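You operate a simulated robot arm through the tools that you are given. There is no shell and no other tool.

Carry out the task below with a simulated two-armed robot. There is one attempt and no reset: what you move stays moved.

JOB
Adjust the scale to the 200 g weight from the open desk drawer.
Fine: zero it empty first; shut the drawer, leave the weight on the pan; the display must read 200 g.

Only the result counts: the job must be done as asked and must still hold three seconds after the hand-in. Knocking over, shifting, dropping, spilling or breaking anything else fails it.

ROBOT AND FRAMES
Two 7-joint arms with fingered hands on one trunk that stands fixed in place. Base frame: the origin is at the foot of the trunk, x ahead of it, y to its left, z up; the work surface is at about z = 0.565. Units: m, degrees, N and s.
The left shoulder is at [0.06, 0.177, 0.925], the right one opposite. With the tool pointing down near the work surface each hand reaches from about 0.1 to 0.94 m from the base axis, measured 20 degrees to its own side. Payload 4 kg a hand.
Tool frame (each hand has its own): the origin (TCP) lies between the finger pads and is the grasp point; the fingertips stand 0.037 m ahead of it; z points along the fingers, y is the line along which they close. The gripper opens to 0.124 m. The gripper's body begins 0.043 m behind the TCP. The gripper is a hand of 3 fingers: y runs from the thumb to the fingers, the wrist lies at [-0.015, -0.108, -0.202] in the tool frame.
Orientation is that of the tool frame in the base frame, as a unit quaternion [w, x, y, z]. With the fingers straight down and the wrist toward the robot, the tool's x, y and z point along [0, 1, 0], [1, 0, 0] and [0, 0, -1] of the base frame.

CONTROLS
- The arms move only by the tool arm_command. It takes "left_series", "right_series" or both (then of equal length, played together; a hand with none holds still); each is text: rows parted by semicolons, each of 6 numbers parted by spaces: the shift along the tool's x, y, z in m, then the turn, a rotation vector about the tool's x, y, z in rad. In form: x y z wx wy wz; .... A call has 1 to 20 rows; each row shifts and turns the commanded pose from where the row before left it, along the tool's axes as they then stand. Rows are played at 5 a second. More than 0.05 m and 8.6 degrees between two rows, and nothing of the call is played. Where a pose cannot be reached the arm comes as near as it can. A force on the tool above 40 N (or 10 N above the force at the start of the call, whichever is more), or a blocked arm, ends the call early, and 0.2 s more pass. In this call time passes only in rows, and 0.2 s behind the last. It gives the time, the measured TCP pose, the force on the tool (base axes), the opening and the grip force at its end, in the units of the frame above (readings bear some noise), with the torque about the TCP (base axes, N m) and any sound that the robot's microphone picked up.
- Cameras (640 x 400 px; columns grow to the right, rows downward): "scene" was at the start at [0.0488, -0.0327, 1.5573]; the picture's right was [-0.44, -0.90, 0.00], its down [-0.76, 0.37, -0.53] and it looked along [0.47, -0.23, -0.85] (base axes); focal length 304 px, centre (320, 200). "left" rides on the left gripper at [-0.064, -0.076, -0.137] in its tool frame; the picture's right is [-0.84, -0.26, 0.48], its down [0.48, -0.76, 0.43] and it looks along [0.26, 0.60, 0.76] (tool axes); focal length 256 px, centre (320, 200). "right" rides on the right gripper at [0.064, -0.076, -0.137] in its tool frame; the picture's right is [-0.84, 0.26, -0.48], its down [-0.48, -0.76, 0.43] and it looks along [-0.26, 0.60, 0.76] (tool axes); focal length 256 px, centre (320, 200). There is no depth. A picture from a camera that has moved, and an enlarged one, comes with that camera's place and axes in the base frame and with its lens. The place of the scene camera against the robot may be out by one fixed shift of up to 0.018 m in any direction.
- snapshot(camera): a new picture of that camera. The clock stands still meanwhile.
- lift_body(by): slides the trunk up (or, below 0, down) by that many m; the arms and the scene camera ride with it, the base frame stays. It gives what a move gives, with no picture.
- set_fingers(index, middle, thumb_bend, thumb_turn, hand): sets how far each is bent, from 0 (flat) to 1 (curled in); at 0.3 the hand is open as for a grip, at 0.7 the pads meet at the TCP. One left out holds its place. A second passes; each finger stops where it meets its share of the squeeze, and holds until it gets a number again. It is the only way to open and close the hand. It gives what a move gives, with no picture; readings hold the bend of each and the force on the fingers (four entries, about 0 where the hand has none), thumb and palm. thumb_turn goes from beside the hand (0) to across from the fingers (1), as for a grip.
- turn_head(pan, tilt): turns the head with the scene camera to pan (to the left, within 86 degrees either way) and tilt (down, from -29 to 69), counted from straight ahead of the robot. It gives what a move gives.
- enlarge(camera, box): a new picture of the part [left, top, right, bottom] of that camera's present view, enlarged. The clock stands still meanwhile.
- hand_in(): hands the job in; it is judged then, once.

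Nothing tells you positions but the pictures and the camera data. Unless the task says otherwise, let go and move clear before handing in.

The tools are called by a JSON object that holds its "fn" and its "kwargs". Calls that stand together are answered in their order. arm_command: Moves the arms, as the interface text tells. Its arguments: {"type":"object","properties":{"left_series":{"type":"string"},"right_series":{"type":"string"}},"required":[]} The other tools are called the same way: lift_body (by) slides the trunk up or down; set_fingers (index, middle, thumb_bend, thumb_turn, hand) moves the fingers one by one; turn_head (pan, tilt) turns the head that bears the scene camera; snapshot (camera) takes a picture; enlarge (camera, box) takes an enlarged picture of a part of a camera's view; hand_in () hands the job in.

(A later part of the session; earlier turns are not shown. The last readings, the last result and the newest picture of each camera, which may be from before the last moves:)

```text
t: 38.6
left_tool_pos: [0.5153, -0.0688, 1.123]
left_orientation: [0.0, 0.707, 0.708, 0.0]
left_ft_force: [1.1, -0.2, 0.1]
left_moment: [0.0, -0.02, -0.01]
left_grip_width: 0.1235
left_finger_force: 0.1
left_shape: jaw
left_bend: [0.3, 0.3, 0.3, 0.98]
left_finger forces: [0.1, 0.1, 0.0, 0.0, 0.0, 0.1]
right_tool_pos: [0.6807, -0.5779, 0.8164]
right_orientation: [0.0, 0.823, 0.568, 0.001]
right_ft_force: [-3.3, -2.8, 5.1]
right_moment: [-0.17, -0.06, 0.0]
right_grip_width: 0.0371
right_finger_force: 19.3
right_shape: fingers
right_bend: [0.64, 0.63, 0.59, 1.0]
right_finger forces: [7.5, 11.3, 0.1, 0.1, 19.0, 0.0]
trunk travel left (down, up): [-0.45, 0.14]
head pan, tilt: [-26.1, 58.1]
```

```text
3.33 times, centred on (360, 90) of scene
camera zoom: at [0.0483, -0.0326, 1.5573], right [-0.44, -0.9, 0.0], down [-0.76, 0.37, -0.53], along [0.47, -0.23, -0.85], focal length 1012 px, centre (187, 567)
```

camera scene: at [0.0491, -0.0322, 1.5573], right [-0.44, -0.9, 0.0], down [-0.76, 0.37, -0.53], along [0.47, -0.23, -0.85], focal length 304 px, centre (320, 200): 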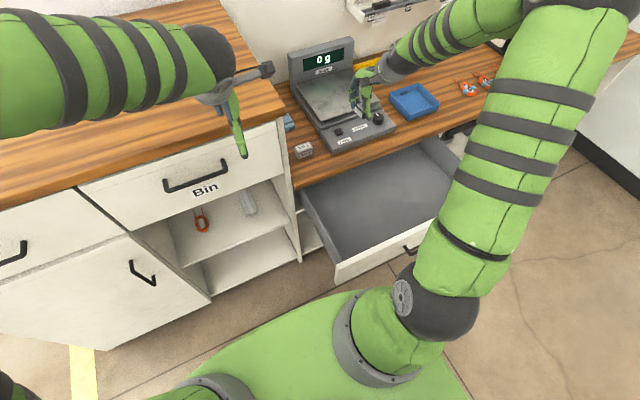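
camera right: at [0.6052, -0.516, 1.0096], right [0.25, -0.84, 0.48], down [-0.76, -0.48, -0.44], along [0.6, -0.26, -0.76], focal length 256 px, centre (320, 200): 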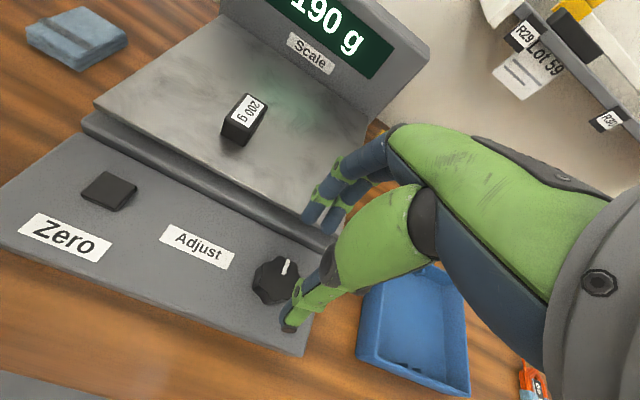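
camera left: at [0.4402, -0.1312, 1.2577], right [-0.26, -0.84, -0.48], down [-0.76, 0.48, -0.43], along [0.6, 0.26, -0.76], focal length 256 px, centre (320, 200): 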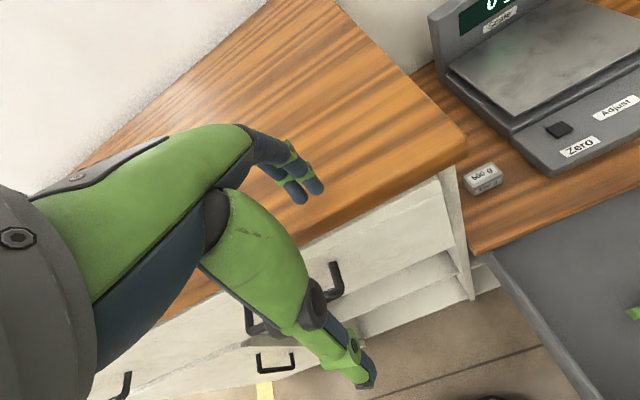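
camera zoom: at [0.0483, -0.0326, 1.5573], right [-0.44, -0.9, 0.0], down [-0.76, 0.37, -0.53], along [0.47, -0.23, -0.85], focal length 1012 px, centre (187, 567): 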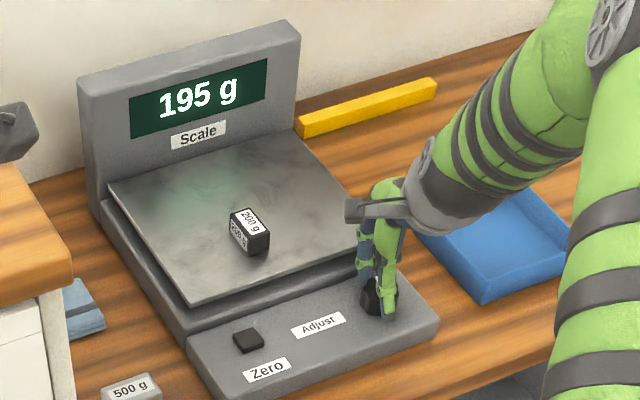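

Still 195 g at about 21° of turn, with only small side forces. I'll continue clockwise in small steps and relieve the side load by about 1 mm.

{"fn": "arm_command", "kwargs": {"right_series": "-0.0008 -0.0004 0 0 0 0.05; -0.0004 0 0 0 0 0.05"}}

{"fn": "enlarge", "kwargs": {"camera": "scene", "box": [280, 30, 440, 150]}}

```text
t: 39.2
left_tool_pos: [0.5144, -0.0687, 1.1218]
left_orientation: [0.0, 0.707, 0.707, 0.0]
left_ft_force: [0.3, -1.0, 0.0]
left_moment: [-0.01, -0.03, 0.0]
left_grip_width: 0.1236
left_finger_force: 0.1
left_shape: jaw
left_bend: [0.3, 0.3, 0.3, 0.98]
left_finger forces: [0.0, 0.0, 0.0, 0.0, 0.0, 0.0]
right_tool_pos: [0.6814, -0.5777, 0.8174]
right_orientation: [0.0, 0.851, 0.526, 0.001]
right_ft_force: [-1.0, -1.3, 4.4]
right_moment: [-0.17, -0.09, 0.04]
right_grip_width: 0.037
right_finger_force: 18.0
right_shape: fingers
right_bend: [0.64, 0.63, 0.59, 1.0]
right_finger forces: [8.0, 11.0, 0.0, 0.0, 18.3, 0.0]
trunk travel left (down, up): [-0.45, 0.14]
head pan, tilt: [-26.1, 58.1]
```

```text
3.33 times, centred on (360, 90) of scene
camera zoom: at [0.0484, -0.0324, 1.5574], right [-0.44, -0.9, 0.0], down [-0.76, 0.37, -0.53], along [0.47, -0.23, -0.85], focal length 1012 px, centre (187, 567)
```

zoom: 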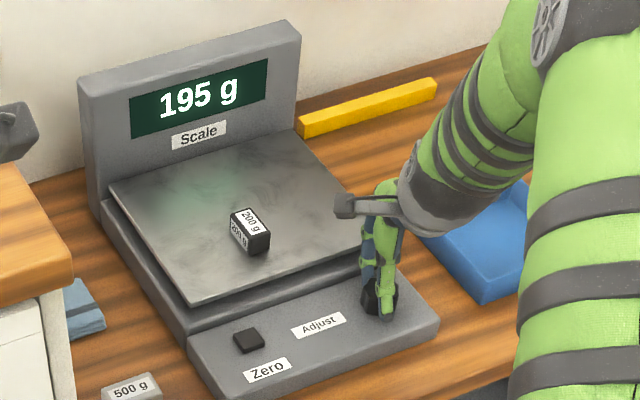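

Still 195 g at about 26.5°. Continuing clockwise.

{"fn": "arm_command", "kwargs": {"right_series": "-0.0002 0 0 0 0 0.04; -0.0002 0 0 0 0 0.04"}}

{"fn": "enlarge", "kwargs": {"camera": "scene", "box": [280, 30, 440, 150]}}

{"fn": "enlarge", "kwargs": {"camera": "right", "box": [220, 150, 380, 350]}}

```text
t: 39.8
left_tool_pos: [0.5155, -0.0675, 1.1218]
left_orientation: [0.001, 0.707, 0.707, 0.0]
left_ft_force: [-0.3, -0.4, -0.2]
left_moment: [0.06, 0.0, 0.0]
left_grip_width: 0.1236
left_finger_force: 0.1
left_shape: jaw
left_bend: [0.3, 0.3, 0.3, 0.98]
left_finger forces: [0.1, 0.0, 0.0, 0.0, 0.1, 0.1]
right_tool_pos: [0.6806, -0.579, 0.8174]
right_orientation: [0.0, 0.871, 0.492, 0.001]
right_ft_force: [-0.7, -4.7, 3.6]
right_moment: [-0.2, -0.16, 0.06]
right_grip_width: 0.037
right_finger_force: 18.8
right_shape: fingers
right_bend: [0.64, 0.63, 0.59, 1.0]
right_finger forces: [8.8, 11.4, 0.1, 0.0, 17.7, 0.1]
trunk travel left (down, up): [-0.45, 0.14]
head pan, tilt: [-26.1, 58.1]
```

```text
3.33 times, centred on (360, 90) of scene
camera zoom: at [0.0485, -0.0326, 1.5573], right [-0.44, -0.9, 0.0], down [-0.76, 0.37, -0.53], along [0.47, -0.23, -0.85], focal length 1012 px, centre (187, 567)
```

zoom: 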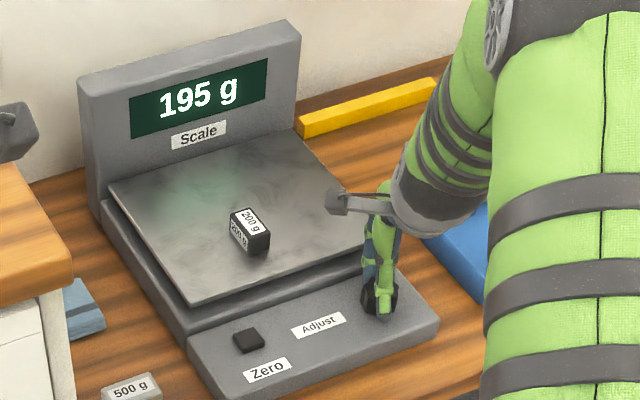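

```text
2.00 times, centred on (300, 250) of right
camera zoom: at [0.6479, -0.4843, 0.9548], right [-0.21, -0.85, 0.48], down [-0.9, -0.02, -0.44], along [0.38, -0.53, -0.76], focal length 512 px, centre (360, 100)
```

zoom: 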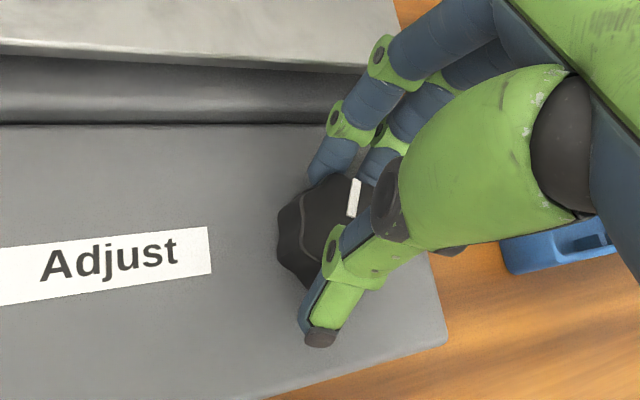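

The knob turns with the hand (pointer unchanged against the fingers), now at about 31°, still 195 g. I'll continue.

{"fn": "arm_command", "kwargs": {"right_series": "-0.0003 0 0 0 0 0.04; -0.0003 0 0 0 0 0.04"}}

{"fn": "enlarge", "kwargs": {"camera": "scene", "box": [280, 30, 440, 150]}}

```text
t: 40.4
left_tool_pos: [0.5159, -0.0678, 1.1227]
left_orientation: [0.0, 0.707, 0.707, 0.001]
left_ft_force: [-0.4, -0.2, 0.1]
left_moment: [-0.01, -0.01, -0.02]
left_grip_width: 0.1237
left_finger_force: 0.1
left_shape: jaw
left_bend: [0.3, 0.3, 0.3, 0.98]
left_finger forces: [0.0, 0.1, 0.0, 0.0, 0.1, 0.1]
right_tool_pos: [0.6795, -0.579, 0.8174]
right_orientation: [-0.001, 0.889, 0.458, 0.001]
right_ft_force: [0.8, -1.3, 3.9]
right_moment: [-0.13, -0.16, 0.03]
right_grip_width: 0.0371
right_finger_force: 18.8
right_shape: fingers
right_bend: [0.64, 0.63, 0.59, 1.0]
right_finger forces: [9.6, 10.4, 0.0, 0.0, 18.0, 0.0]
trunk travel left (down, up): [-0.45, 0.14]
head pan, tilt: [-26.1, 58.1]
```

```text
3.33 times, centred on (360, 90) of scene
camera zoom: at [0.0486, -0.0323, 1.5574], right [-0.44, -0.9, 0.0], down [-0.76, 0.37, -0.53], along [0.47, -0.23, -0.85], focal length 1012 px, centre (187, 567)
```

zoom: 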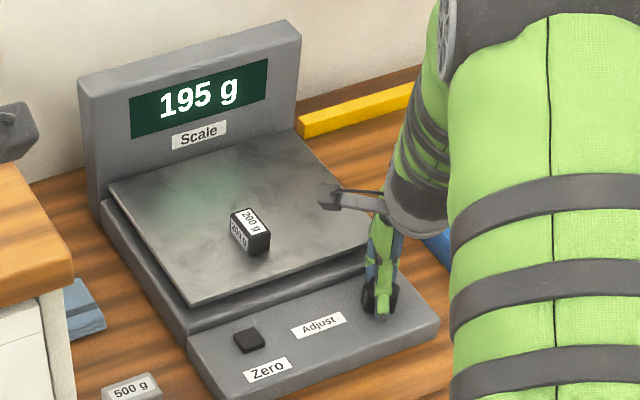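

About 35.5° and still 195 g. I'll continue with a slightly larger pair of steps.

{"fn": "arm_command", "kwargs": {"right_series": "-0.0002 0 0 0 0 0.05; -0.0002 0 0 0 0 0.05"}}

{"fn": "enlarge", "kwargs": {"camera": "scene", "box": [280, 30, 440, 150]}}

```text
t: 41.0
left_tool_pos: [0.5155, -0.0693, 1.1226]
left_orientation: [-0.001, 0.707, 0.707, 0.0]
left_ft_force: [0.5, 0.1, 0.5]
left_moment: [0.0, 0.01, 0.02]
left_grip_width: 0.1237
left_finger_force: 0.1
left_shape: jaw
left_bend: [0.3, 0.3, 0.3, 0.98]
left_finger forces: [0.0, 0.0, 0.0, 0.0, 0.0, 0.0]
right_tool_pos: [0.6795, -0.5798, 0.8168]
right_orientation: [0.0, 0.911, 0.412, 0.002]
right_ft_force: [-0.2, 0.5, 5.4]
right_moment: [-0.13, -0.13, 0.02]
right_grip_width: 0.0371
right_finger_force: 18.8
right_shape: fingers
right_bend: [0.64, 0.63, 0.59, 1.0]
right_finger forces: [9.7, 9.7, 0.0, 0.1, 18.5, 0.0]
trunk travel left (down, up): [-0.45, 0.14]
head pan, tilt: [-26.1, 58.1]
```

```text
3.33 times, centred on (360, 90) of scene
camera zoom: at [0.0486, -0.0322, 1.5573], right [-0.44, -0.9, 0.0], down [-0.76, 0.37, -0.53], along [0.47, -0.23, -0.85], focal length 1012 px, centre (187, 567)
```

zoom: 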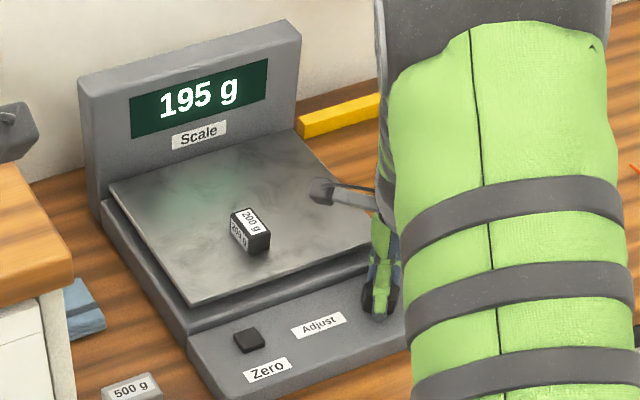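

About 41° turned and still 195 g. Before going further I'll check the whole arm's posture in the scene view.

{"fn": "snapshot", "kwargs": {"camera": "scene"}}

{"fn": "snapshot", "kwargs": {"camera": "left"}}

{"fn": "enlarge", "kwargs": {"camera": "right", "box": [220, 150, 380, 350]}}

```text
taken
camera scene: at [0.0486, -0.0322, 1.5573], right [-0.44, -0.9, 0.0], down [-0.76, 0.37, -0.53], along [0.47, -0.23, -0.85], focal length 304 px, centre (320, 200)
```

scene: 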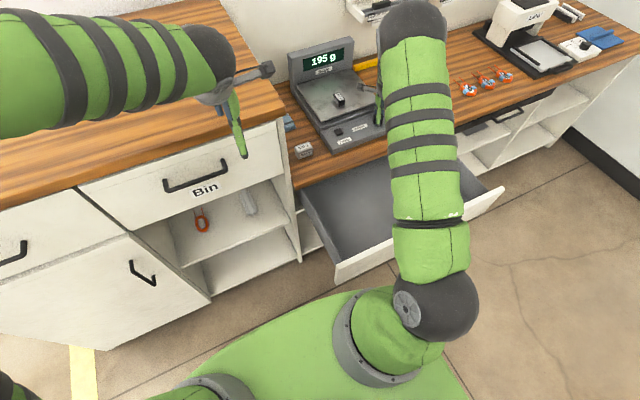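

```text
taken
camera left: at [0.44, -0.1305, 1.2578], right [-0.26, -0.84, -0.48], down [-0.76, 0.48, -0.43], along [0.6, 0.25, -0.76], focal length 256 px, centre (320, 200)
```

left: 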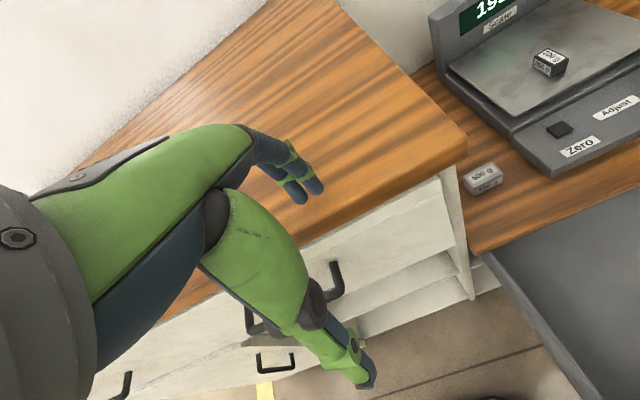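

```text
2.00 times, centred on (300, 250) of right
camera zoom: at [0.6645, -0.4809, 0.9549], right [-0.36, -0.8, 0.48], down [-0.89, 0.14, -0.44], along [0.28, -0.58, -0.76], focal length 512 px, centre (360, 100)
```

zoom: 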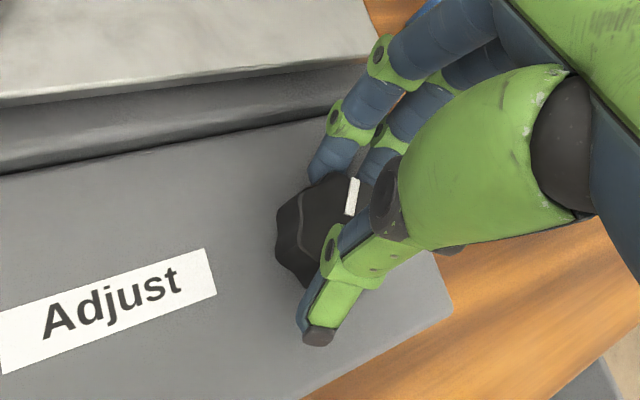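

The arm has good clearance, with the elbow high over the desk edge. I'll continue the knob in small steps.

{"fn": "arm_command", "kwargs": {"right_series": "-0.0001 0 0 0 0 0.04; -0.0001 0 0 0 0 0.04"}}

{"fn": "enlarge", "kwargs": {"camera": "scene", "box": [280, 30, 440, 150]}}

```text
t: 41.6
left_tool_pos: [0.5156, -0.0677, 1.1233]
left_orientation: [0.0, 0.707, 0.707, 0.0]
left_ft_force: [-0.2, 0.7, 0.0]
left_moment: [-0.03, 0.0, 0.02]
left_grip_width: 0.1235
left_finger_force: 0.0
left_shape: jaw
left_bend: [0.3, 0.3, 0.3, 0.98]
left_finger forces: [0.0, 0.0, 0.0, 0.0, 0.1, 0.0]
right_tool_pos: [0.68, -0.5797, 0.8176]
right_orientation: [-0.001, 0.927, 0.375, 0.0]
right_ft_force: [-1.2, 2.1, 3.3]
right_moment: [-0.07, -0.1, 0.05]
right_grip_width: 0.0369
right_finger_force: 18.1
right_shape: fingers
right_bend: [0.64, 0.63, 0.59, 1.0]
right_finger forces: [9.4, 8.7, 0.0, 0.0, 18.3, 0.0]
trunk travel left (down, up): [-0.45, 0.14]
head pan, tilt: [-26.1, 58.1]
```

```text
3.33 times, centred on (360, 90) of scene
camera zoom: at [0.0487, -0.0322, 1.5573], right [-0.44, -0.9, 0.0], down [-0.76, 0.37, -0.53], along [0.47, -0.23, -0.85], focal length 1012 px, centre (187, 567)
```

zoom: 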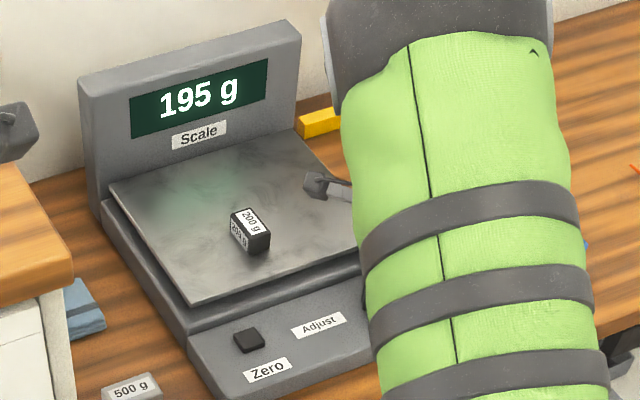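

About 46°, still 195 g. One more small pair of steps, then I'll regrip if it's still not there.

{"fn": "arm_command", "kwargs": {"right_series": "0 0 0 0 0 0.04; 0 0 0 0 0 0.04"}}

{"fn": "enlarge", "kwargs": {"camera": "scene", "box": [280, 30, 440, 150]}}

```text
t: 42.2
left_tool_pos: [0.5159, -0.0679, 1.1232]
left_orientation: [0.0, 0.707, 0.707, 0.0]
left_ft_force: [-0.3, 0.2, 0.5]
left_moment: [-0.01, 0.0, 0.0]
left_grip_width: 0.1236
left_finger_force: 0.1
left_shape: jaw
left_bend: [0.3, 0.3, 0.3, 0.98]
left_finger forces: [0.0, 0.0, 0.0, 0.0, 0.0, 0.0]
right_tool_pos: [0.6799, -0.5817, 0.8178]
right_orientation: [0.0, 0.941, 0.338, 0.001]
right_ft_force: [0.1, 3.8, 4.9]
right_moment: [0.01, -0.09, 0.02]
right_grip_width: 0.037
right_finger_force: 18.6
right_shape: fingers
right_bend: [0.64, 0.63, 0.59, 1.0]
right_finger forces: [9.4, 8.4, 0.0, 0.0, 19.4, 0.0]
trunk travel left (down, up): [-0.45, 0.14]
head pan, tilt: [-26.1, 58.1]
```

```text
3.33 times, centred on (360, 90) of scene
camera zoom: at [0.0486, -0.032, 1.5574], right [-0.44, -0.9, 0.0], down [-0.76, 0.37, -0.53], along [0.47, -0.23, -0.85], focal length 1012 px, centre (187, 567)
```

zoom: 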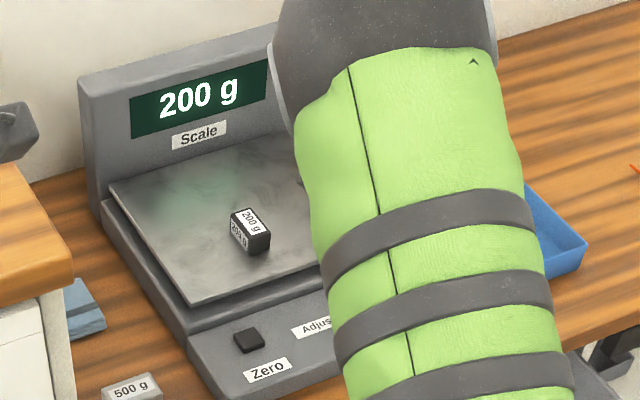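

The display now reads 200 g, but I've only just crossed the threshold, so I want more margin. I'll release the knob, lift, and check that the reading holds; then I'll regrip at the starting yaw and turn further into the 200 g band.

{"fn": "set_fingers", "kwargs": {"hand": "right", "index": 0.56, "middle": 0.56, "thumb_bend": 0.46, "thumb_turn": 1.0}}

{"fn": "arm_command", "kwargs": {"right_series": "0 0 -0.01 0 0 0; 0 0 -0.02 0 0 0; 0 0 -0.025 0 0 0"}}

{"fn": "arm_command", "kwargs": {"right_series": "0 0 0 0 0 -0.146; 0 0 0 0 0 -0.146; 0 0 0 0 0 -0.146; 0 0 0 0 0 -0.146; 0 0 0 0 0 -0.146; 0 0 0 0 0 -0.146"}}

{"fn": "enlarge", "kwargs": {"camera": "scene", "box": [280, 30, 440, 150]}}

{"fn": "enlarge", "kwargs": {"camera": "right", "box": [220, 150, 380, 350]}}

```text
t: 43.2
left_tool_pos: [0.5172, -0.0692, 1.1218]
left_orientation: [0.001, 0.707, 0.708, -0.001]
left_ft_force: [-0.4, 0.5, -0.6]
left_moment: [-0.03, 0.0, -0.04]
left_grip_width: 0.1237
left_finger_force: 0.0
left_shape: jaw
left_bend: [0.3, 0.3, 0.3, 0.98]
left_finger forces: [0.1, 0.1, 0.0, 0.0, 0.0, 0.0]
right_tool_pos: [0.6779, -0.5809, 0.8164]
right_orientation: [0.0, 0.941, 0.338, 0.0]
right_ft_force: [0.2, 0.2, -0.5]
right_moment: [0.0, 0.0, 0.01]
right_grip_width: 0.0589
right_finger_force: 0.1
right_shape: fingers
right_bend: [0.56, 0.56, 0.46, 1.0]
right_finger forces: [0.1, 0.1, 0.0, 0.0, 0.0, 0.0]
trunk travel left (down, up): [-0.45, 0.14]
head pan, tilt: [-26.1, 58.1]
```

```text
t: 44.0
left_tool_pos: [0.5152, -0.0687, 1.1225]
left_orientation: [-0.001, 0.707, 0.707, 0.0]
left_ft_force: [0.4, 0.6, -0.1]
left_moment: [0.0, 0.02, 0.01]
left_grip_width: 0.1237
left_finger_force: 0.2
left_shape: jaw
left_bend: [0.3, 0.3, 0.3, 0.98]
left_finger forces: [0.0, 0.0, 0.0, 0.0, 0.0, 0.0]
right_tool_pos: [0.6787, -0.5788, 0.8719]
right_orientation: [0.0, 0.941, 0.337, 0.0]
right_ft_force: [0.0, 0.7, -0.4]
right_moment: [-0.01, -0.01, -0.01]
right_grip_width: 0.0589
right_finger_force: 0.1
right_shape: fingers
right_bend: [0.56, 0.56, 0.46, 1.0]
right_finger forces: [0.1, 0.1, 0.1, 0.1, 0.0, 0.0]
trunk travel left (down, up): [-0.45, 0.14]
head pan, tilt: [-26.1, 58.1]
```

```text
t: 45.4
left_tool_pos: [0.5163, -0.0686, 1.1231]
left_orientation: [0.0, 0.707, 0.707, 0.0]
left_ft_force: [0.3, -0.6, 0.4]
left_moment: [0.0, 0.01, 0.01]
left_grip_width: 0.1235
left_finger_force: 0.3
left_shape: jaw
left_bend: [0.3, 0.3, 0.3, 0.98]
left_finger forces: [0.0, 0.1, 0.0, 0.0, 0.0, 0.0]
right_tool_pos: [0.6792, -0.5812, 0.8715]
right_orientation: [0.0, 0.708, 0.706, 0.001]
right_ft_force: [0.0, 0.4, -0.4]
right_moment: [0.01, -0.01, 0.02]
right_grip_width: 0.0585
right_finger_force: 0.1
right_shape: fingers
right_bend: [0.56, 0.56, 0.46, 1.0]
right_finger forces: [0.0, 0.0, 0.0, 0.1, 0.1, 0.0]
trunk travel left (down, up): [-0.45, 0.14]
head pan, tilt: [-26.1, 58.1]
```

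```text
3.33 times, centred on (360, 90) of scene
camera zoom: at [0.0488, -0.0332, 1.5574], right [-0.44, -0.9, 0.0], down [-0.76, 0.37, -0.53], along [0.47, -0.23, -0.85], focal length 1012 px, centre (187, 567)
```

zoom: 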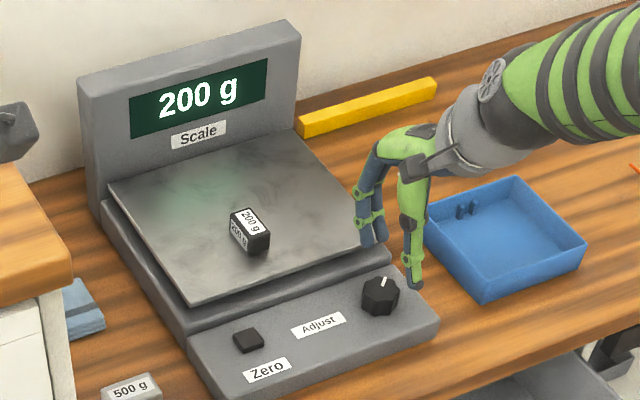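

```text
2.00 times, centred on (300, 250) of right
camera zoom: at [0.6031, -0.5166, 1.0091], right [0.25, -0.84, 0.48], down [-0.76, -0.48, -0.44], along [0.6, -0.26, -0.76], focal length 512 px, centre (360, 100)
```

zoom: 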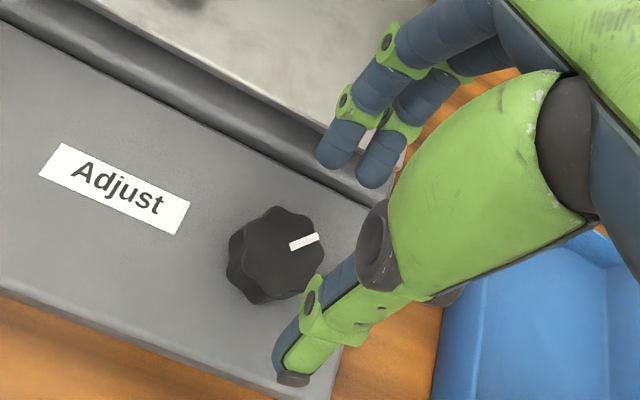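

The display holds 200 g with the hand off and nothing else has moved. I'll regrip the knob from the starting yaw, 3 mm closer to the robot this time, and turn it about 17° further to reach the middle of the 200 g band.

{"fn": "arm_command", "kwargs": {"right_series": "0 -0.003 0.015 0 0 0; 0 0 0.015 0 0 0; 0 0 0.012 0 0 0; 0 0 0.008 0 0 0; 0 0 0.005 0 0 0"}}

{"fn": "enlarge", "kwargs": {"camera": "scene", "box": [280, 30, 440, 150]}}

{"fn": "enlarge", "kwargs": {"camera": "right", "box": [220, 150, 380, 350]}}

```text
t: 46.6
left_tool_pos: [0.5162, -0.0691, 1.1217]
left_orientation: [0.001, 0.707, 0.707, 0.0]
left_ft_force: [1.2, 0.8, 0.4]
left_moment: [-0.03, -0.02, -0.01]
left_grip_width: 0.1236
left_finger_force: 0.0
left_shape: jaw
left_bend: [0.3, 0.3, 0.3, 0.98]
left_finger forces: [0.1, 0.0, 0.1, 0.1, 0.0, 0.0]
right_tool_pos: [0.6763, -0.5801, 0.8152]
right_orientation: [0.0, 0.709, 0.706, 0.001]
right_ft_force: [-0.3, 0.3, 0.1]
right_moment: [0.0, -0.02, 0.0]
right_grip_width: 0.0589
right_finger_force: 0.1
right_shape: fingers
right_bend: [0.56, 0.56, 0.46, 1.0]
right_finger forces: [0.0, 0.0, 0.0, 0.1, 0.1, 0.0]
trunk travel left (down, up): [-0.45, 0.14]
head pan, tilt: [-26.1, 58.1]
```

```text
3.33 times, centred on (360, 90) of scene
camera zoom: at [0.0489, -0.0328, 1.5573], right [-0.44, -0.9, 0.0], down [-0.76, 0.37, -0.53], along [0.47, -0.23, -0.85], focal length 1012 px, centre (187, 567)
```

zoom: 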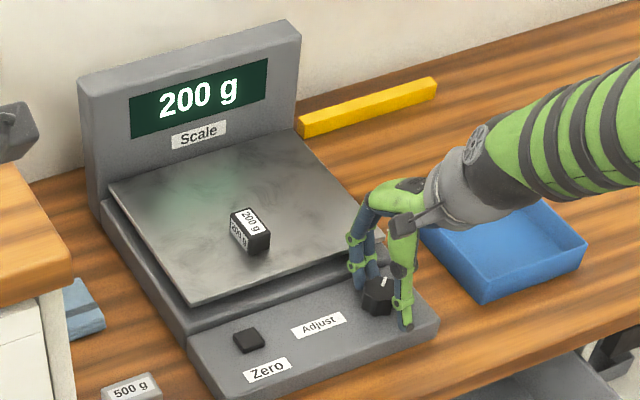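

```text
2.00 times, centred on (300, 250) of right
camera zoom: at [0.601, -0.5159, 0.9531], right [0.25, -0.84, 0.48], down [-0.76, -0.48, -0.44], along [0.6, -0.26, -0.76], focal length 512 px, centre (360, 100)
```

zoom: 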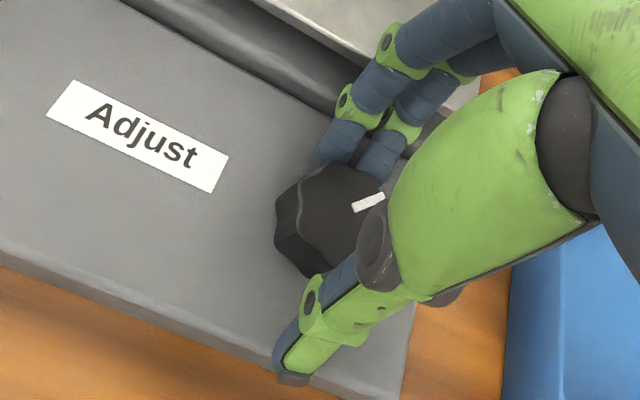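

This time there was no contact on the way down. I'll grip and turn in steps, reading the display each time.

{"fn": "set_fingers", "kwargs": {"hand": "right", "index": 0.7, "middle": 0.7, "thumb_bend": 0.7, "thumb_turn": 1.0}}

{"fn": "arm_command", "kwargs": {"right_series": "0 0 0 0 0 0.05; 0 0 0 0 0 0.05; 0 0 0 0 0 0.05; 0 0 0 0 0 0.05"}}

{"fn": "enlarge", "kwargs": {"camera": "scene", "box": [280, 30, 440, 150]}}

{"fn": "enlarge", "kwargs": {"camera": "right", "box": [220, 150, 380, 350]}}

```text
t: 47.6
left_tool_pos: [0.5147, -0.0684, 1.1219]
left_orientation: [0.001, 0.707, 0.707, 0.0]
left_ft_force: [-0.8, 0.7, 0.2]
left_moment: [0.02, -0.01, -0.01]
left_grip_width: 0.1238
left_finger_force: 0.1
left_shape: jaw
left_bend: [0.3, 0.3, 0.3, 0.98]
left_finger forces: [0.0, 0.0, 0.1, 0.1, 0.0, 0.0]
right_tool_pos: [0.6765, -0.5807, 0.8158]
right_orientation: [0.001, 0.708, 0.706, 0.001]
right_ft_force: [3.5, -0.4, 7.2]
right_moment: [-0.07, -0.39, 0.0]
right_grip_width: 0.0371
right_finger_force: 22.2
right_shape: fingers
right_bend: [0.62, 0.63, 0.61, 1.0]
right_finger forces: [11.8, 11.8, 0.0, 0.0, 19.8, 0.1]
trunk travel left (down, up): [-0.45, 0.14]
head pan, tilt: [-26.1, 58.1]
```

```text
t: 48.6
left_tool_pos: [0.5155, -0.0676, 1.1231]
left_orientation: [0.0, 0.707, 0.707, 0.001]
left_ft_force: [-0.2, 0.5, -0.7]
left_moment: [-0.02, -0.01, -0.01]
left_grip_width: 0.1235
left_finger_force: 0.0
left_shape: jaw
left_bend: [0.3, 0.3, 0.3, 0.98]
left_finger forces: [0.0, 0.1, 0.1, 0.1, 0.0, 0.0]
right_tool_pos: [0.6767, -0.5802, 0.817]
right_orientation: [0.001, 0.775, 0.632, 0.001]
right_ft_force: [4.8, 0.9, 6.6]
right_moment: [-0.01, -0.39, 0.0]
right_grip_width: 0.0371
right_finger_force: 21.2
right_shape: fingers
right_bend: [0.62, 0.62, 0.61, 1.0]
right_finger forces: [12.0, 11.1, 0.0, 0.0, 19.3, 0.1]
trunk travel left (down, up): [-0.45, 0.14]
head pan, tilt: [-26.1, 58.1]
```

```text
3.33 times, centred on (360, 90) of scene
camera zoom: at [0.0488, -0.0322, 1.5573], right [-0.44, -0.9, 0.0], down [-0.76, 0.37, -0.53], along [0.47, -0.23, -0.85], focal length 1012 px, centre (187, 567)
```

zoom: 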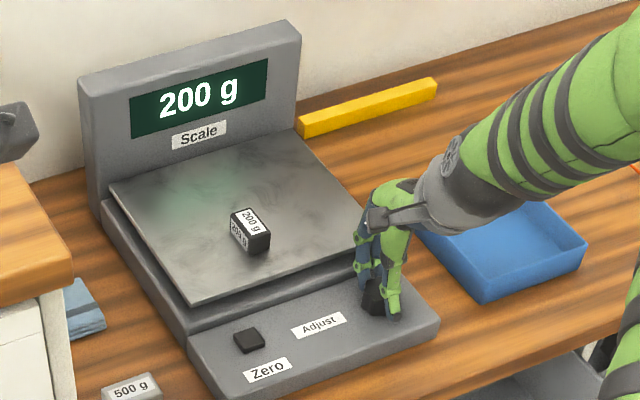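

```text
2.00 times, centred on (300, 250) of right
camera zoom: at [0.6148, -0.5015, 0.9542], right [0.08, -0.87, 0.48], down [-0.84, -0.32, -0.44], along [0.53, -0.37, -0.76], focal length 512 px, centre (360, 100)
```

zoom: 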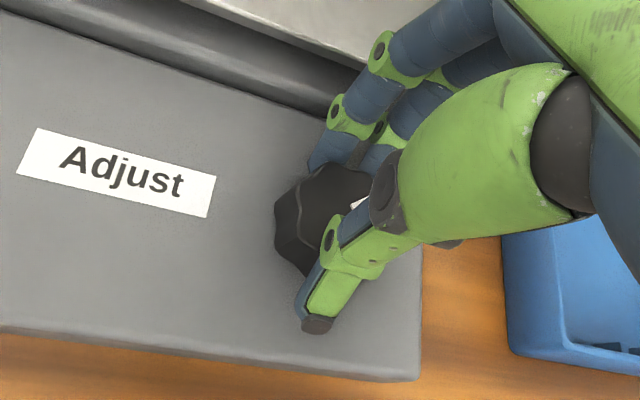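

It still reads 200 g after about 11.5° more. I'll add another 5° to sit near the middle of the band, then check the reading.

{"fn": "arm_command", "kwargs": {"right_series": "0 0 0 0 0 0.045; 0 0 0 0 0 0.045"}}

{"fn": "enlarge", "kwargs": {"camera": "scene", "box": [280, 30, 440, 150]}}

```text
t: 49.2
left_tool_pos: [0.5151, -0.0672, 1.1222]
left_orientation: [0.0, 0.707, 0.707, -0.001]
left_ft_force: [-0.3, 0.0, -0.2]
left_moment: [-0.02, -0.01, 0.0]
left_grip_width: 0.1235
left_finger_force: 0.0
left_shape: jaw
left_bend: [0.3, 0.3, 0.3, 0.98]
left_finger forces: [0.1, 0.1, 0.0, 0.1, 0.0, 0.0]
right_tool_pos: [0.6763, -0.5793, 0.8154]
right_orientation: [-0.001, 0.803, 0.595, 0.001]
right_ft_force: [2.9, 3.0, 5.8]
right_moment: [-0.02, -0.36, 0.03]
right_grip_width: 0.0367
right_finger_force: 21.8
right_shape: fingers
right_bend: [0.62, 0.62, 0.61, 1.0]
right_finger forces: [12.1, 11.0, 0.1, 0.0, 19.6, 0.0]
trunk travel left (down, up): [-0.45, 0.14]
head pan, tilt: [-26.1, 58.1]
```

```text
3.33 times, centred on (360, 90) of scene
camera zoom: at [0.0487, -0.032, 1.5574], right [-0.44, -0.9, 0.0], down [-0.76, 0.37, -0.53], along [0.47, -0.23, -0.85], focal length 1012 px, centre (187, 567)
```

zoom: 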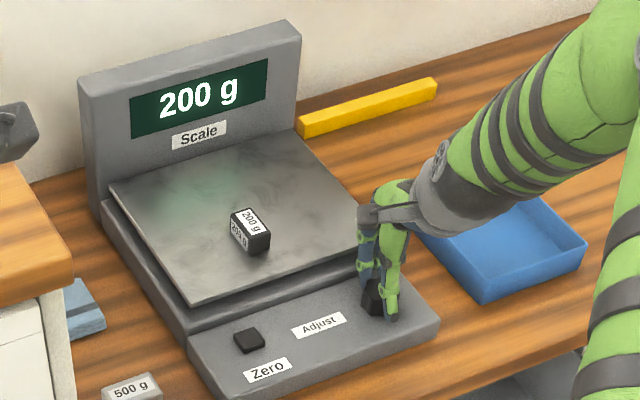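

200 g is showing, about mid-band. I'll release the knob, lift clear and swing back from the scale.

{"fn": "set_fingers", "kwargs": {"hand": "right", "index": 0.56, "middle": 0.56, "thumb_bend": 0.46, "thumb_turn": 1.0}}

{"fn": "arm_command", "kwargs": {"right_series": "0 0 -0.01 0 0 0; 0 0 -0.03 0 0 0; 0 0 -0.04 0 0 0; 0 0 -0.04 0 0 0; 0 0 -0.04 0 0 0; 0 0 0 0 0 -0.145; 0 0 0 0 0 -0.145"}}

{"fn": "arm_command", "kwargs": {"right_series": "0.005 -0.04 0 0 0 0; 0.005 -0.04 0 0 0 0; 0.005 -0.04 0 0 0 0; 0.005 -0.04 0 0 0 0"}}

{"fn": "snapshot", "kwargs": {"camera": "scene"}}

{"fn": "snapshot", "kwargs": {"camera": "right"}}

```text
t: 50.2
left_tool_pos: [0.5164, -0.0683, 1.1212]
left_orientation: [0.001, 0.707, 0.707, 0.0]
left_ft_force: [0.1, 0.3, -0.4]
left_moment: [-0.03, 0.0, 0.0]
left_grip_width: 0.1237
left_finger_force: 0.0
left_shape: jaw
left_bend: [0.3, 0.3, 0.3, 0.98]
left_finger forces: [0.0, 0.1, 0.0, 0.0, 0.1, 0.0]
right_tool_pos: [0.6755, -0.581, 0.8161]
right_orientation: [-0.001, 0.803, 0.596, 0.001]
right_ft_force: [0.0, 0.0, 0.2]
right_moment: [-0.01, 0.02, -0.02]
right_grip_width: 0.0589
right_finger_force: 0.1
right_shape: fingers
right_bend: [0.56, 0.56, 0.46, 1.0]
right_finger forces: [0.0, 0.0, 0.0, 0.0, 0.1, 0.0]
trunk travel left (down, up): [-0.45, 0.14]
head pan, tilt: [-26.1, 58.1]
```

```text
t: 51.8
left_tool_pos: [0.5159, -0.0696, 1.122]
left_orientation: [0.0, 0.707, 0.707, 0.0]
left_ft_force: [0.1, 0.4, 1.0]
left_moment: [0.0, -0.02, -0.01]
left_grip_width: 0.1236
left_finger_force: 0.0
left_shape: jaw
left_bend: [0.3, 0.3, 0.3, 0.98]
left_finger forces: [0.1, 0.0, 0.1, 0.1, 0.0, 0.1]
right_tool_pos: [0.6755, -0.5815, 0.9756]
right_orientation: [-0.001, 0.708, 0.706, 0.002]
right_ft_force: [0.6, 0.6, 0.8]
right_moment: [0.02, 0.0, -0.02]
right_grip_width: 0.0591
right_finger_force: 0.0
right_shape: fingers
right_bend: [0.56, 0.56, 0.46, 1.0]
right_finger forces: [0.0, 0.0, 0.1, 0.1, 0.0, 0.0]
trunk travel left (down, up): [-0.45, 0.14]
head pan, tilt: [-26.1, 58.1]
```

```text
t: 52.8
left_tool_pos: [0.5155, -0.0685, 1.1224]
left_orientation: [-0.001, 0.707, 0.707, 0.0]
left_ft_force: [-0.3, 0.8, 0.8]
left_moment: [0.0, -0.02, 0.0]
left_grip_width: 0.1235
left_finger_force: 0.1
left_shape: jaw
left_bend: [0.3, 0.3, 0.3, 0.98]
left_finger forces: [0.1, 0.1, 0.0, 0.0, 0.0, 0.0]
right_tool_pos: [0.5167, -0.5588, 0.9758]
right_orientation: [0.0, 0.709, 0.706, 0.001]
right_ft_force: [-0.2, 0.6, -1.1]
right_moment: [-0.01, 0.01, 0.0]
right_grip_width: 0.0588
right_finger_force: 0.1
right_shape: fingers
right_bend: [0.56, 0.56, 0.46, 1.0]
right_finger forces: [0.1, 0.0, 0.0, 0.0, 0.1, 0.1]
trunk travel left (down, up): [-0.45, 0.14]
head pan, tilt: [-26.1, 58.1]
```

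```text
taken
camera scene: at [0.0481, -0.0324, 1.5574], right [-0.44, -0.9, 0.0], down [-0.76, 0.37, -0.53], along [0.47, -0.23, -0.85], focal length 304 px, centre (320, 200)
```

scene: 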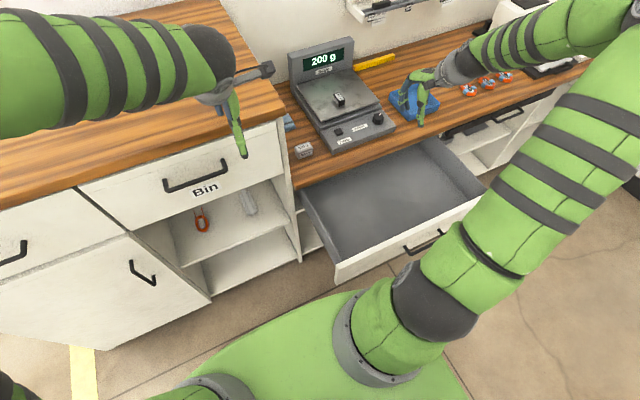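

```text
taken
camera right: at [0.4408, -0.4942, 1.1139], right [0.25, -0.84, 0.48], down [-0.76, -0.48, -0.44], along [0.6, -0.26, -0.76], focal length 256 px, centre (320, 200)
```

right: 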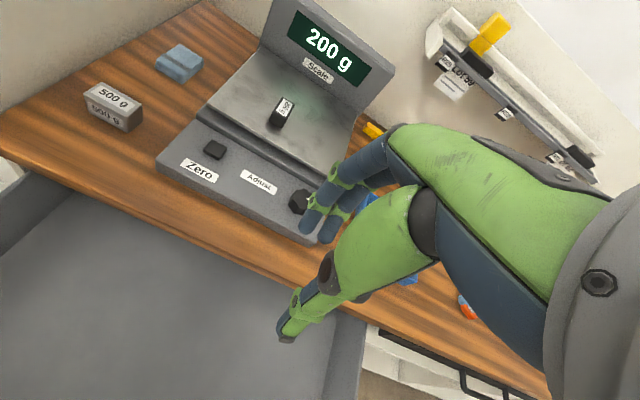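

The display reads 200 g with the hand well away, and only the drawer is left to shut. Its front face is at about x 0.28 with its top at z 0.70 and the handle around y -0.46 to -0.60, so I'll close the fist, yaw the hand, and come down outside the front to the right of the handle.

{"fn": "set_fingers", "kwargs": {"hand": "right", "index": 0.7, "middle": 0.7, "thumb_bend": 0.7, "thumb_turn": 1.0}}

{"fn": "arm_command", "kwargs": {"right_series": "0 0 0 0 0 -0.1428; 0 0 0 0 0 -0.1428; 0 0 0 0 0 -0.1428; 0 0 0 0 0 -0.1428; 0 0 0 0 0 -0.1428; 0 0 0 0 0 -0.1428; 0 0 0 0 0 -0.1428; 0 0 0 0 0 -0.1428; 0 0 0 0 0 -0.1428; 0 0 0 0 0 -0.1428; 0 0 0 0 0 -0.1428"}}

{"fn": "snapshot", "kwargs": {"camera": "scene"}}

{"fn": "snapshot", "kwargs": {"camera": "right"}}

```text
t: 53.8
left_tool_pos: [0.5156, -0.068, 1.1217]
left_orientation: [0.0, 0.707, 0.707, 0.0]
left_ft_force: [-0.2, 0.9, 0.5]
left_moment: [0.01, 0.02, -0.02]
left_grip_width: 0.1238
left_finger_force: 0.0
left_shape: jaw
left_bend: [0.3, 0.3, 0.3, 0.98]
left_finger forces: [0.1, 0.1, 0.0, 0.1, 0.0, 0.0]
right_tool_pos: [0.5173, -0.5595, 0.9757]
right_orientation: [0.0, 0.708, 0.706, 0.002]
right_ft_force: [0.3, 0.0, 0.8]
right_moment: [-0.03, -0.02, -0.03]
right_grip_width: 0.0022
right_finger_force: 0.0
right_shape: fingers
right_bend: [0.7, 0.7, 0.7, 1.0]
right_finger forces: [0.1, 0.0, 0.0, 0.1, 0.1, 0.0]
trunk travel left (down, up): [-0.45, 0.14]
head pan, tilt: [-26.1, 58.1]
```

```text
t: 56.2
left_tool_pos: [0.516, -0.069, 1.1215]
left_orientation: [0.0, 0.707, 0.707, -0.001]
left_ft_force: [-0.9, -0.2, 0.5]
left_moment: [0.03, 0.0, 0.01]
left_grip_width: 0.1235
left_finger_force: 0.1
left_shape: jaw
left_bend: [0.3, 0.3, 0.3, 0.98]
left_finger forces: [0.1, 0.1, 0.0, 0.1, 0.0, 0.0]
right_tool_pos: [0.5156, -0.559, 0.9768]
right_orientation: [0.0, 0.001, 1.0, 0.0]
right_ft_force: [0.3, 1.1, 1.1]
right_moment: [-0.02, 0.03, 0.03]
right_grip_width: 0.0021
right_finger_force: 0.1
right_shape: fingers
right_bend: [0.7, 0.7, 0.7, 1.0]
right_finger forces: [0.0, 0.1, 0.0, 0.0, 0.0, 0.1]
trunk travel left (down, up): [-0.45, 0.14]
head pan, tilt: [-26.1, 58.1]
```

```text
taken
camera scene: at [0.049, -0.0328, 1.5573], right [-0.44, -0.9, 0.0], down [-0.76, 0.37, -0.53], along [0.47, -0.23, -0.85], focal length 304 px, centre (320, 200)
```

scene: 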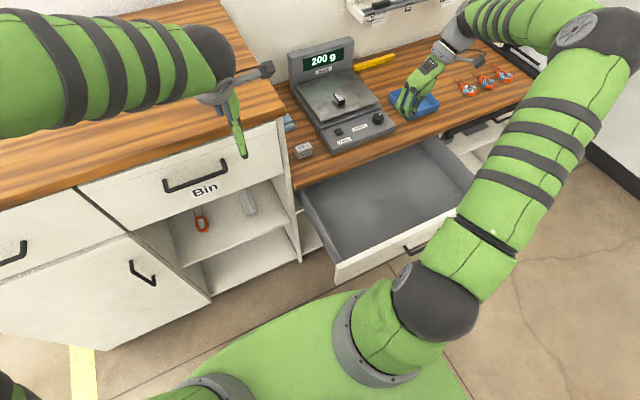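

```text
taken
camera right: at [0.4522, -0.6351, 1.1138], right [0.84, 0.25, 0.48], down [0.48, -0.76, -0.44], along [0.26, 0.6, -0.76], focal length 256 px, centre (320, 200)
```

right: 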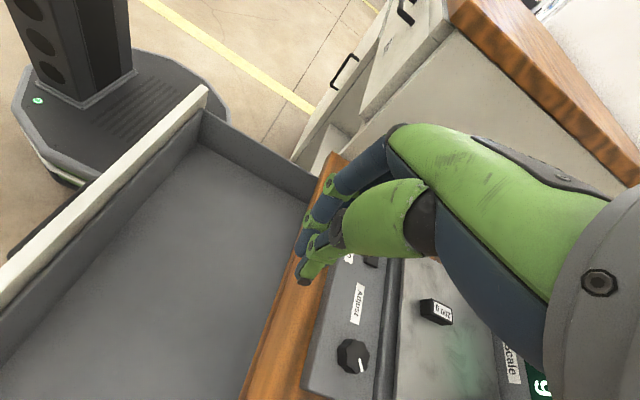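

The arm took the yaw well. I'll move back over the drawer toward the outside of its front in two halves.

{"fn": "arm_command", "kwargs": {"right_series": "0.0395 -0.0126 0.0034 0 0 0; 0.0395 -0.0126 0.0034 0 0 0; 0.0395 -0.0126 0.0034 0 0 0; 0.0395 -0.0126 0.0034 0 0 0"}}

{"fn": "arm_command", "kwargs": {"right_series": "0.0395 -0.0126 0.0034 0 0 0; 0.0395 -0.0126 0.0034 0 0 0"}}

{"fn": "snapshot", "kwargs": {"camera": "scene"}}

{"fn": "snapshot", "kwargs": {"camera": "right"}}

```text
t: 57.2
left_tool_pos: [0.5157, -0.0683, 1.122]
left_orientation: [0.001, 0.706, 0.708, -0.001]
left_ft_force: [-0.3, 0.1, -0.5]
left_moment: [-0.01, -0.02, -0.02]
left_grip_width: 0.1236
left_finger_force: 0.0
left_shape: jaw
left_bend: [0.3, 0.3, 0.3, 0.98]
left_finger forces: [0.1, 0.0, 0.0, 0.0, 0.0, 0.0]
right_tool_pos: [0.3576, -0.6079, 0.9623]
right_orientation: [0.001, 0.001, 1.0, 0.002]
right_ft_force: [-0.4, 1.0, -0.7]
right_moment: [-0.01, 0.0, 0.0]
right_grip_width: 0.0022
right_finger_force: 0.1
right_shape: fingers
right_bend: [0.7, 0.7, 0.7, 1.0]
right_finger forces: [0.0, 0.0, 0.0, 0.1, 0.0, 0.0]
trunk travel left (down, up): [-0.45, 0.14]
head pan, tilt: [-26.1, 58.1]
```

```text
t: 57.8
left_tool_pos: [0.5156, -0.0686, 1.1228]
left_orientation: [0.0, 0.707, 0.707, 0.0]
left_ft_force: [1.3, -0.1, 0.0]
left_moment: [-0.03, 0.02, -0.03]
left_grip_width: 0.1233
left_finger_force: 0.1
left_shape: jaw
left_bend: [0.3, 0.3, 0.3, 0.98]
left_finger forces: [0.0, 0.0, 0.0, 0.0, 0.0, 0.0]
right_tool_pos: [0.2806, -0.6336, 0.9526]
right_orientation: [0.001, 0.002, 1.0, 0.0]
right_ft_force: [0.0, -0.1, -0.7]
right_moment: [0.0, -0.02, 0.0]
right_grip_width: 0.0021
right_finger_force: 0.0
right_shape: fingers
right_bend: [0.7, 0.7, 0.7, 1.0]
right_finger forces: [0.0, 0.1, 0.0, 0.0, 0.0, 0.0]
trunk travel left (down, up): [-0.45, 0.14]
head pan, tilt: [-26.1, 58.1]
```

```text
taken
camera scene: at [0.0484, -0.0329, 1.5573], right [-0.44, -0.9, 0.0], down [-0.76, 0.37, -0.53], along [0.47, -0.23, -0.85], focal length 304 px, centre (320, 200)
```

scene: 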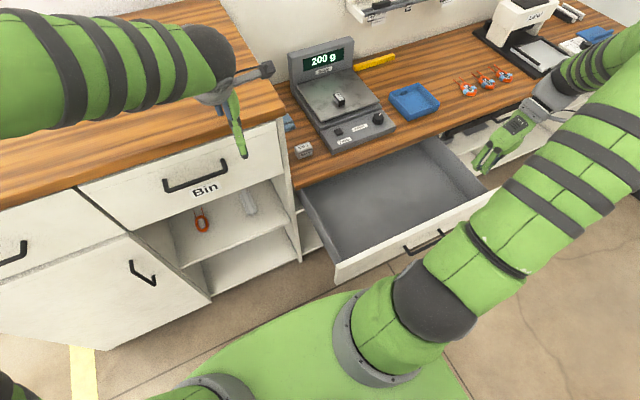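

```text
taken
camera right: at [0.2159, -0.7093, 1.0903], right [0.84, 0.25, 0.48], down [0.48, -0.76, -0.44], along [0.26, 0.6, -0.76], focal length 256 px, centre (320, 200)
```

right: 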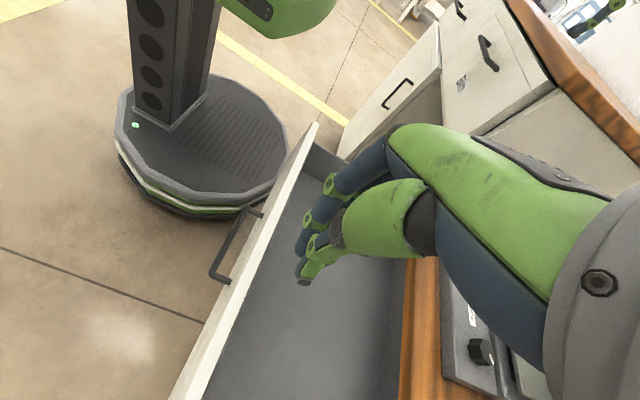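

I'm now almost above the drawer front with the hand at (0.281, -0.634, 0.953). I'll zoom in to fix the front panel's and handle's positions before going down outside it.

{"fn": "enlarge", "kwargs": {"camera": "right", "box": [150, 110, 350, 400]}}

{"fn": "enlarge", "kwargs": {"camera": "scene", "box": [300, 130, 540, 290]}}

```text
1.38 times, centred on (250, 255) of right
camera zoom: at [0.2159, -0.7093, 1.0903], right [0.84, 0.25, 0.48], down [0.48, -0.76, -0.44], along [0.26, 0.6, -0.76], focal length 353 px, centre (417, 124)
```

zoom: 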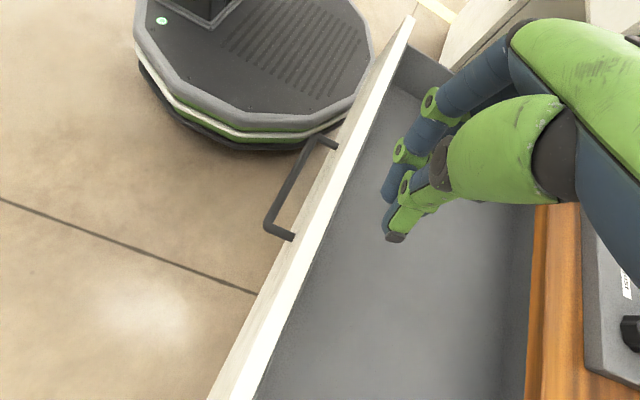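

```text
2.50 times, centred on (420, 210) of scene
camera zoom: at [0.0484, -0.0329, 1.5573], right [-0.44, -0.9, 0.0], down [-0.76, 0.37, -0.53], along [0.47, -0.23, -0.85], focal length 759 px, centre (70, 175)
```

zoom: 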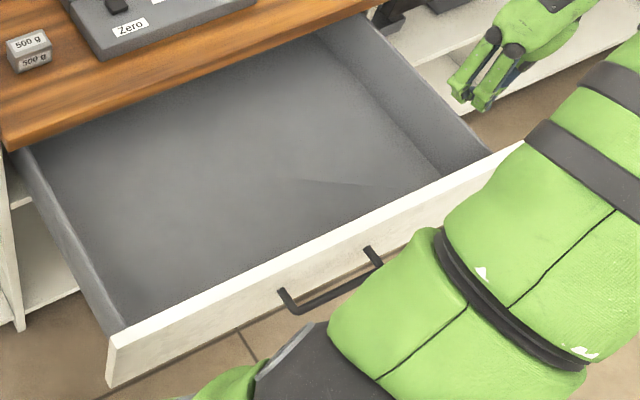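

The drawer's outer face is at about x 0.275, and the handle bar is at x 0.233 and ends at y -0.60. I'll go on to x 0.20, y -0.66 and tilt the hand 30° so the fingertips lead toward the drawer.

{"fn": "arm_command", "kwargs": {"right_series": "0.04 -0.0126 0.0034 0 0 0; 0.04 -0.0134 0.0034 0 0 0; 0 0 0 0 -0.13 0; 0 0 0 0 -0.13 0; 0 0 0 0 -0.13 0; 0 0 0 0 -0.13 0"}}

{"fn": "snapshot", "kwargs": {"camera": "scene"}}

{"fn": "snapshot", "kwargs": {"camera": "right"}}

```text
t: 59.2
left_tool_pos: [0.5116, -0.0688, 1.1232]
left_orientation: [0.001, 0.707, 0.707, 0.001]
left_ft_force: [-1.7, -0.8, 0.8]
left_moment: [-0.02, -0.06, 0.02]
left_grip_width: 0.1236
left_finger_force: 0.1
left_shape: jaw
left_bend: [0.3, 0.3, 0.3, 0.98]
left_finger forces: [0.0, 0.0, 0.0, 0.1, 0.0, 0.1]
right_tool_pos: [0.2134, -0.6722, 0.9425]
right_orientation: [0.259, 0.002, 0.966, 0.001]
right_ft_force: [0.9, 0.6, -0.1]
right_moment: [0.0, -0.03, 0.01]
right_grip_width: 0.0022
right_finger_force: 0.0
right_shape: fingers
right_bend: [0.7, 0.7, 0.7, 1.0]
right_finger forces: [0.0, 0.0, 0.0, 0.1, 0.1, 0.0]
right hand out of reach, approached as far as the arm can: row 6
trunk travel left (down, up): [-0.45, 0.14]
head pan, tilt: [-26.1, 58.1]
```

```text
taken
camera scene: at [0.0448, -0.0337, 1.5575], right [-0.44, -0.9, 0.0], down [-0.76, 0.37, -0.53], along [0.48, -0.23, -0.85], focal length 304 px, centre (320, 200)
```

scene: 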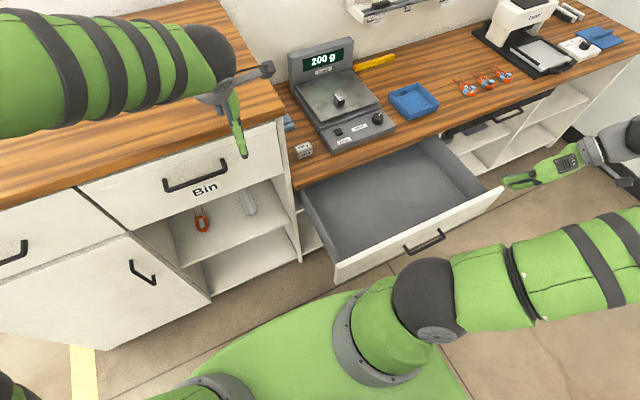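

```text
taken
camera right: at [0.0896, -0.7477, 1.0303], right [0.48, 0.25, 0.84], down [0.63, -0.76, -0.14], along [0.6, 0.6, -0.53], focal length 256 px, centre (320, 200)
```

right: 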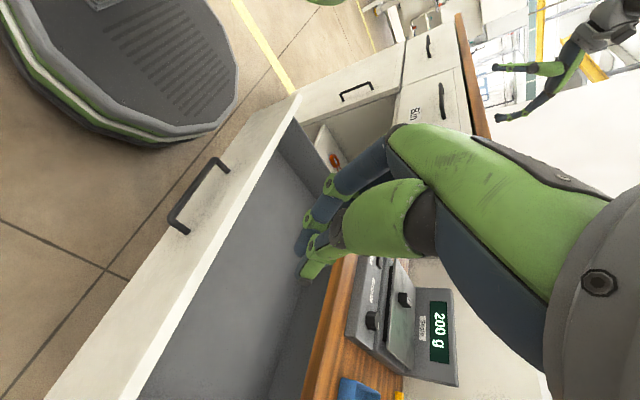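

The last bit of tilt was just out of reach, so I'll back it off to about 22° and start descending outside the drawer front.

{"fn": "arm_command", "kwargs": {"right_series": "0 0 0 0 0.13 0"}}

{"fn": "snapshot", "kwargs": {"camera": "right"}}

```text
t: 59.6
left_tool_pos: [0.5152, -0.0696, 1.1226]
left_orientation: [-0.001, 0.708, 0.706, 0.0]
left_ft_force: [0.7, 0.0, -0.2]
left_moment: [0.04, -0.02, 0.03]
left_grip_width: 0.1238
left_finger_force: 0.1
left_shape: jaw
left_bend: [0.3, 0.3, 0.3, 0.98]
left_finger forces: [0.0, 0.0, 0.0, 0.0, 0.0, 0.0]
right_tool_pos: [0.2128, -0.6723, 0.9428]
right_orientation: [0.194, 0.003, 0.981, 0.001]
right_ft_force: [0.2, 0.6, 0.0]
right_moment: [-0.01, 0.01, 0.0]
right_grip_width: 0.002
right_finger_force: 0.0
right_shape: fingers
right_bend: [0.7, 0.7, 0.7, 1.0]
right_finger forces: [0.1, 0.0, 0.1, 0.0, 0.0, 0.0]
trunk travel left (down, up): [-0.45, 0.14]
head pan, tilt: [-26.1, 58.1]
```

```text
taken
camera right: at [0.1028, -0.7472, 1.0459], right [0.59, 0.25, 0.77], down [0.61, -0.76, -0.22], along [0.53, 0.6, -0.61], focal length 256 px, centre (320, 200)
```

right: 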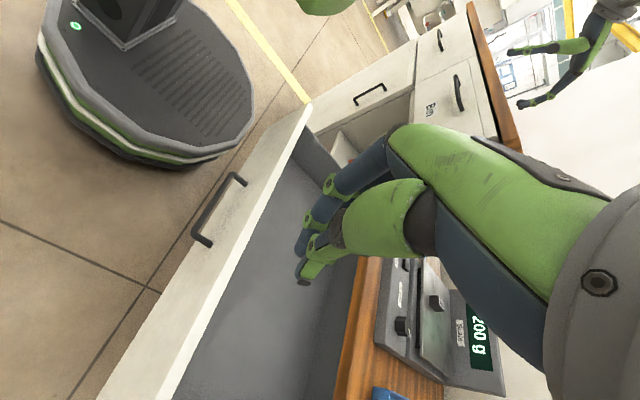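

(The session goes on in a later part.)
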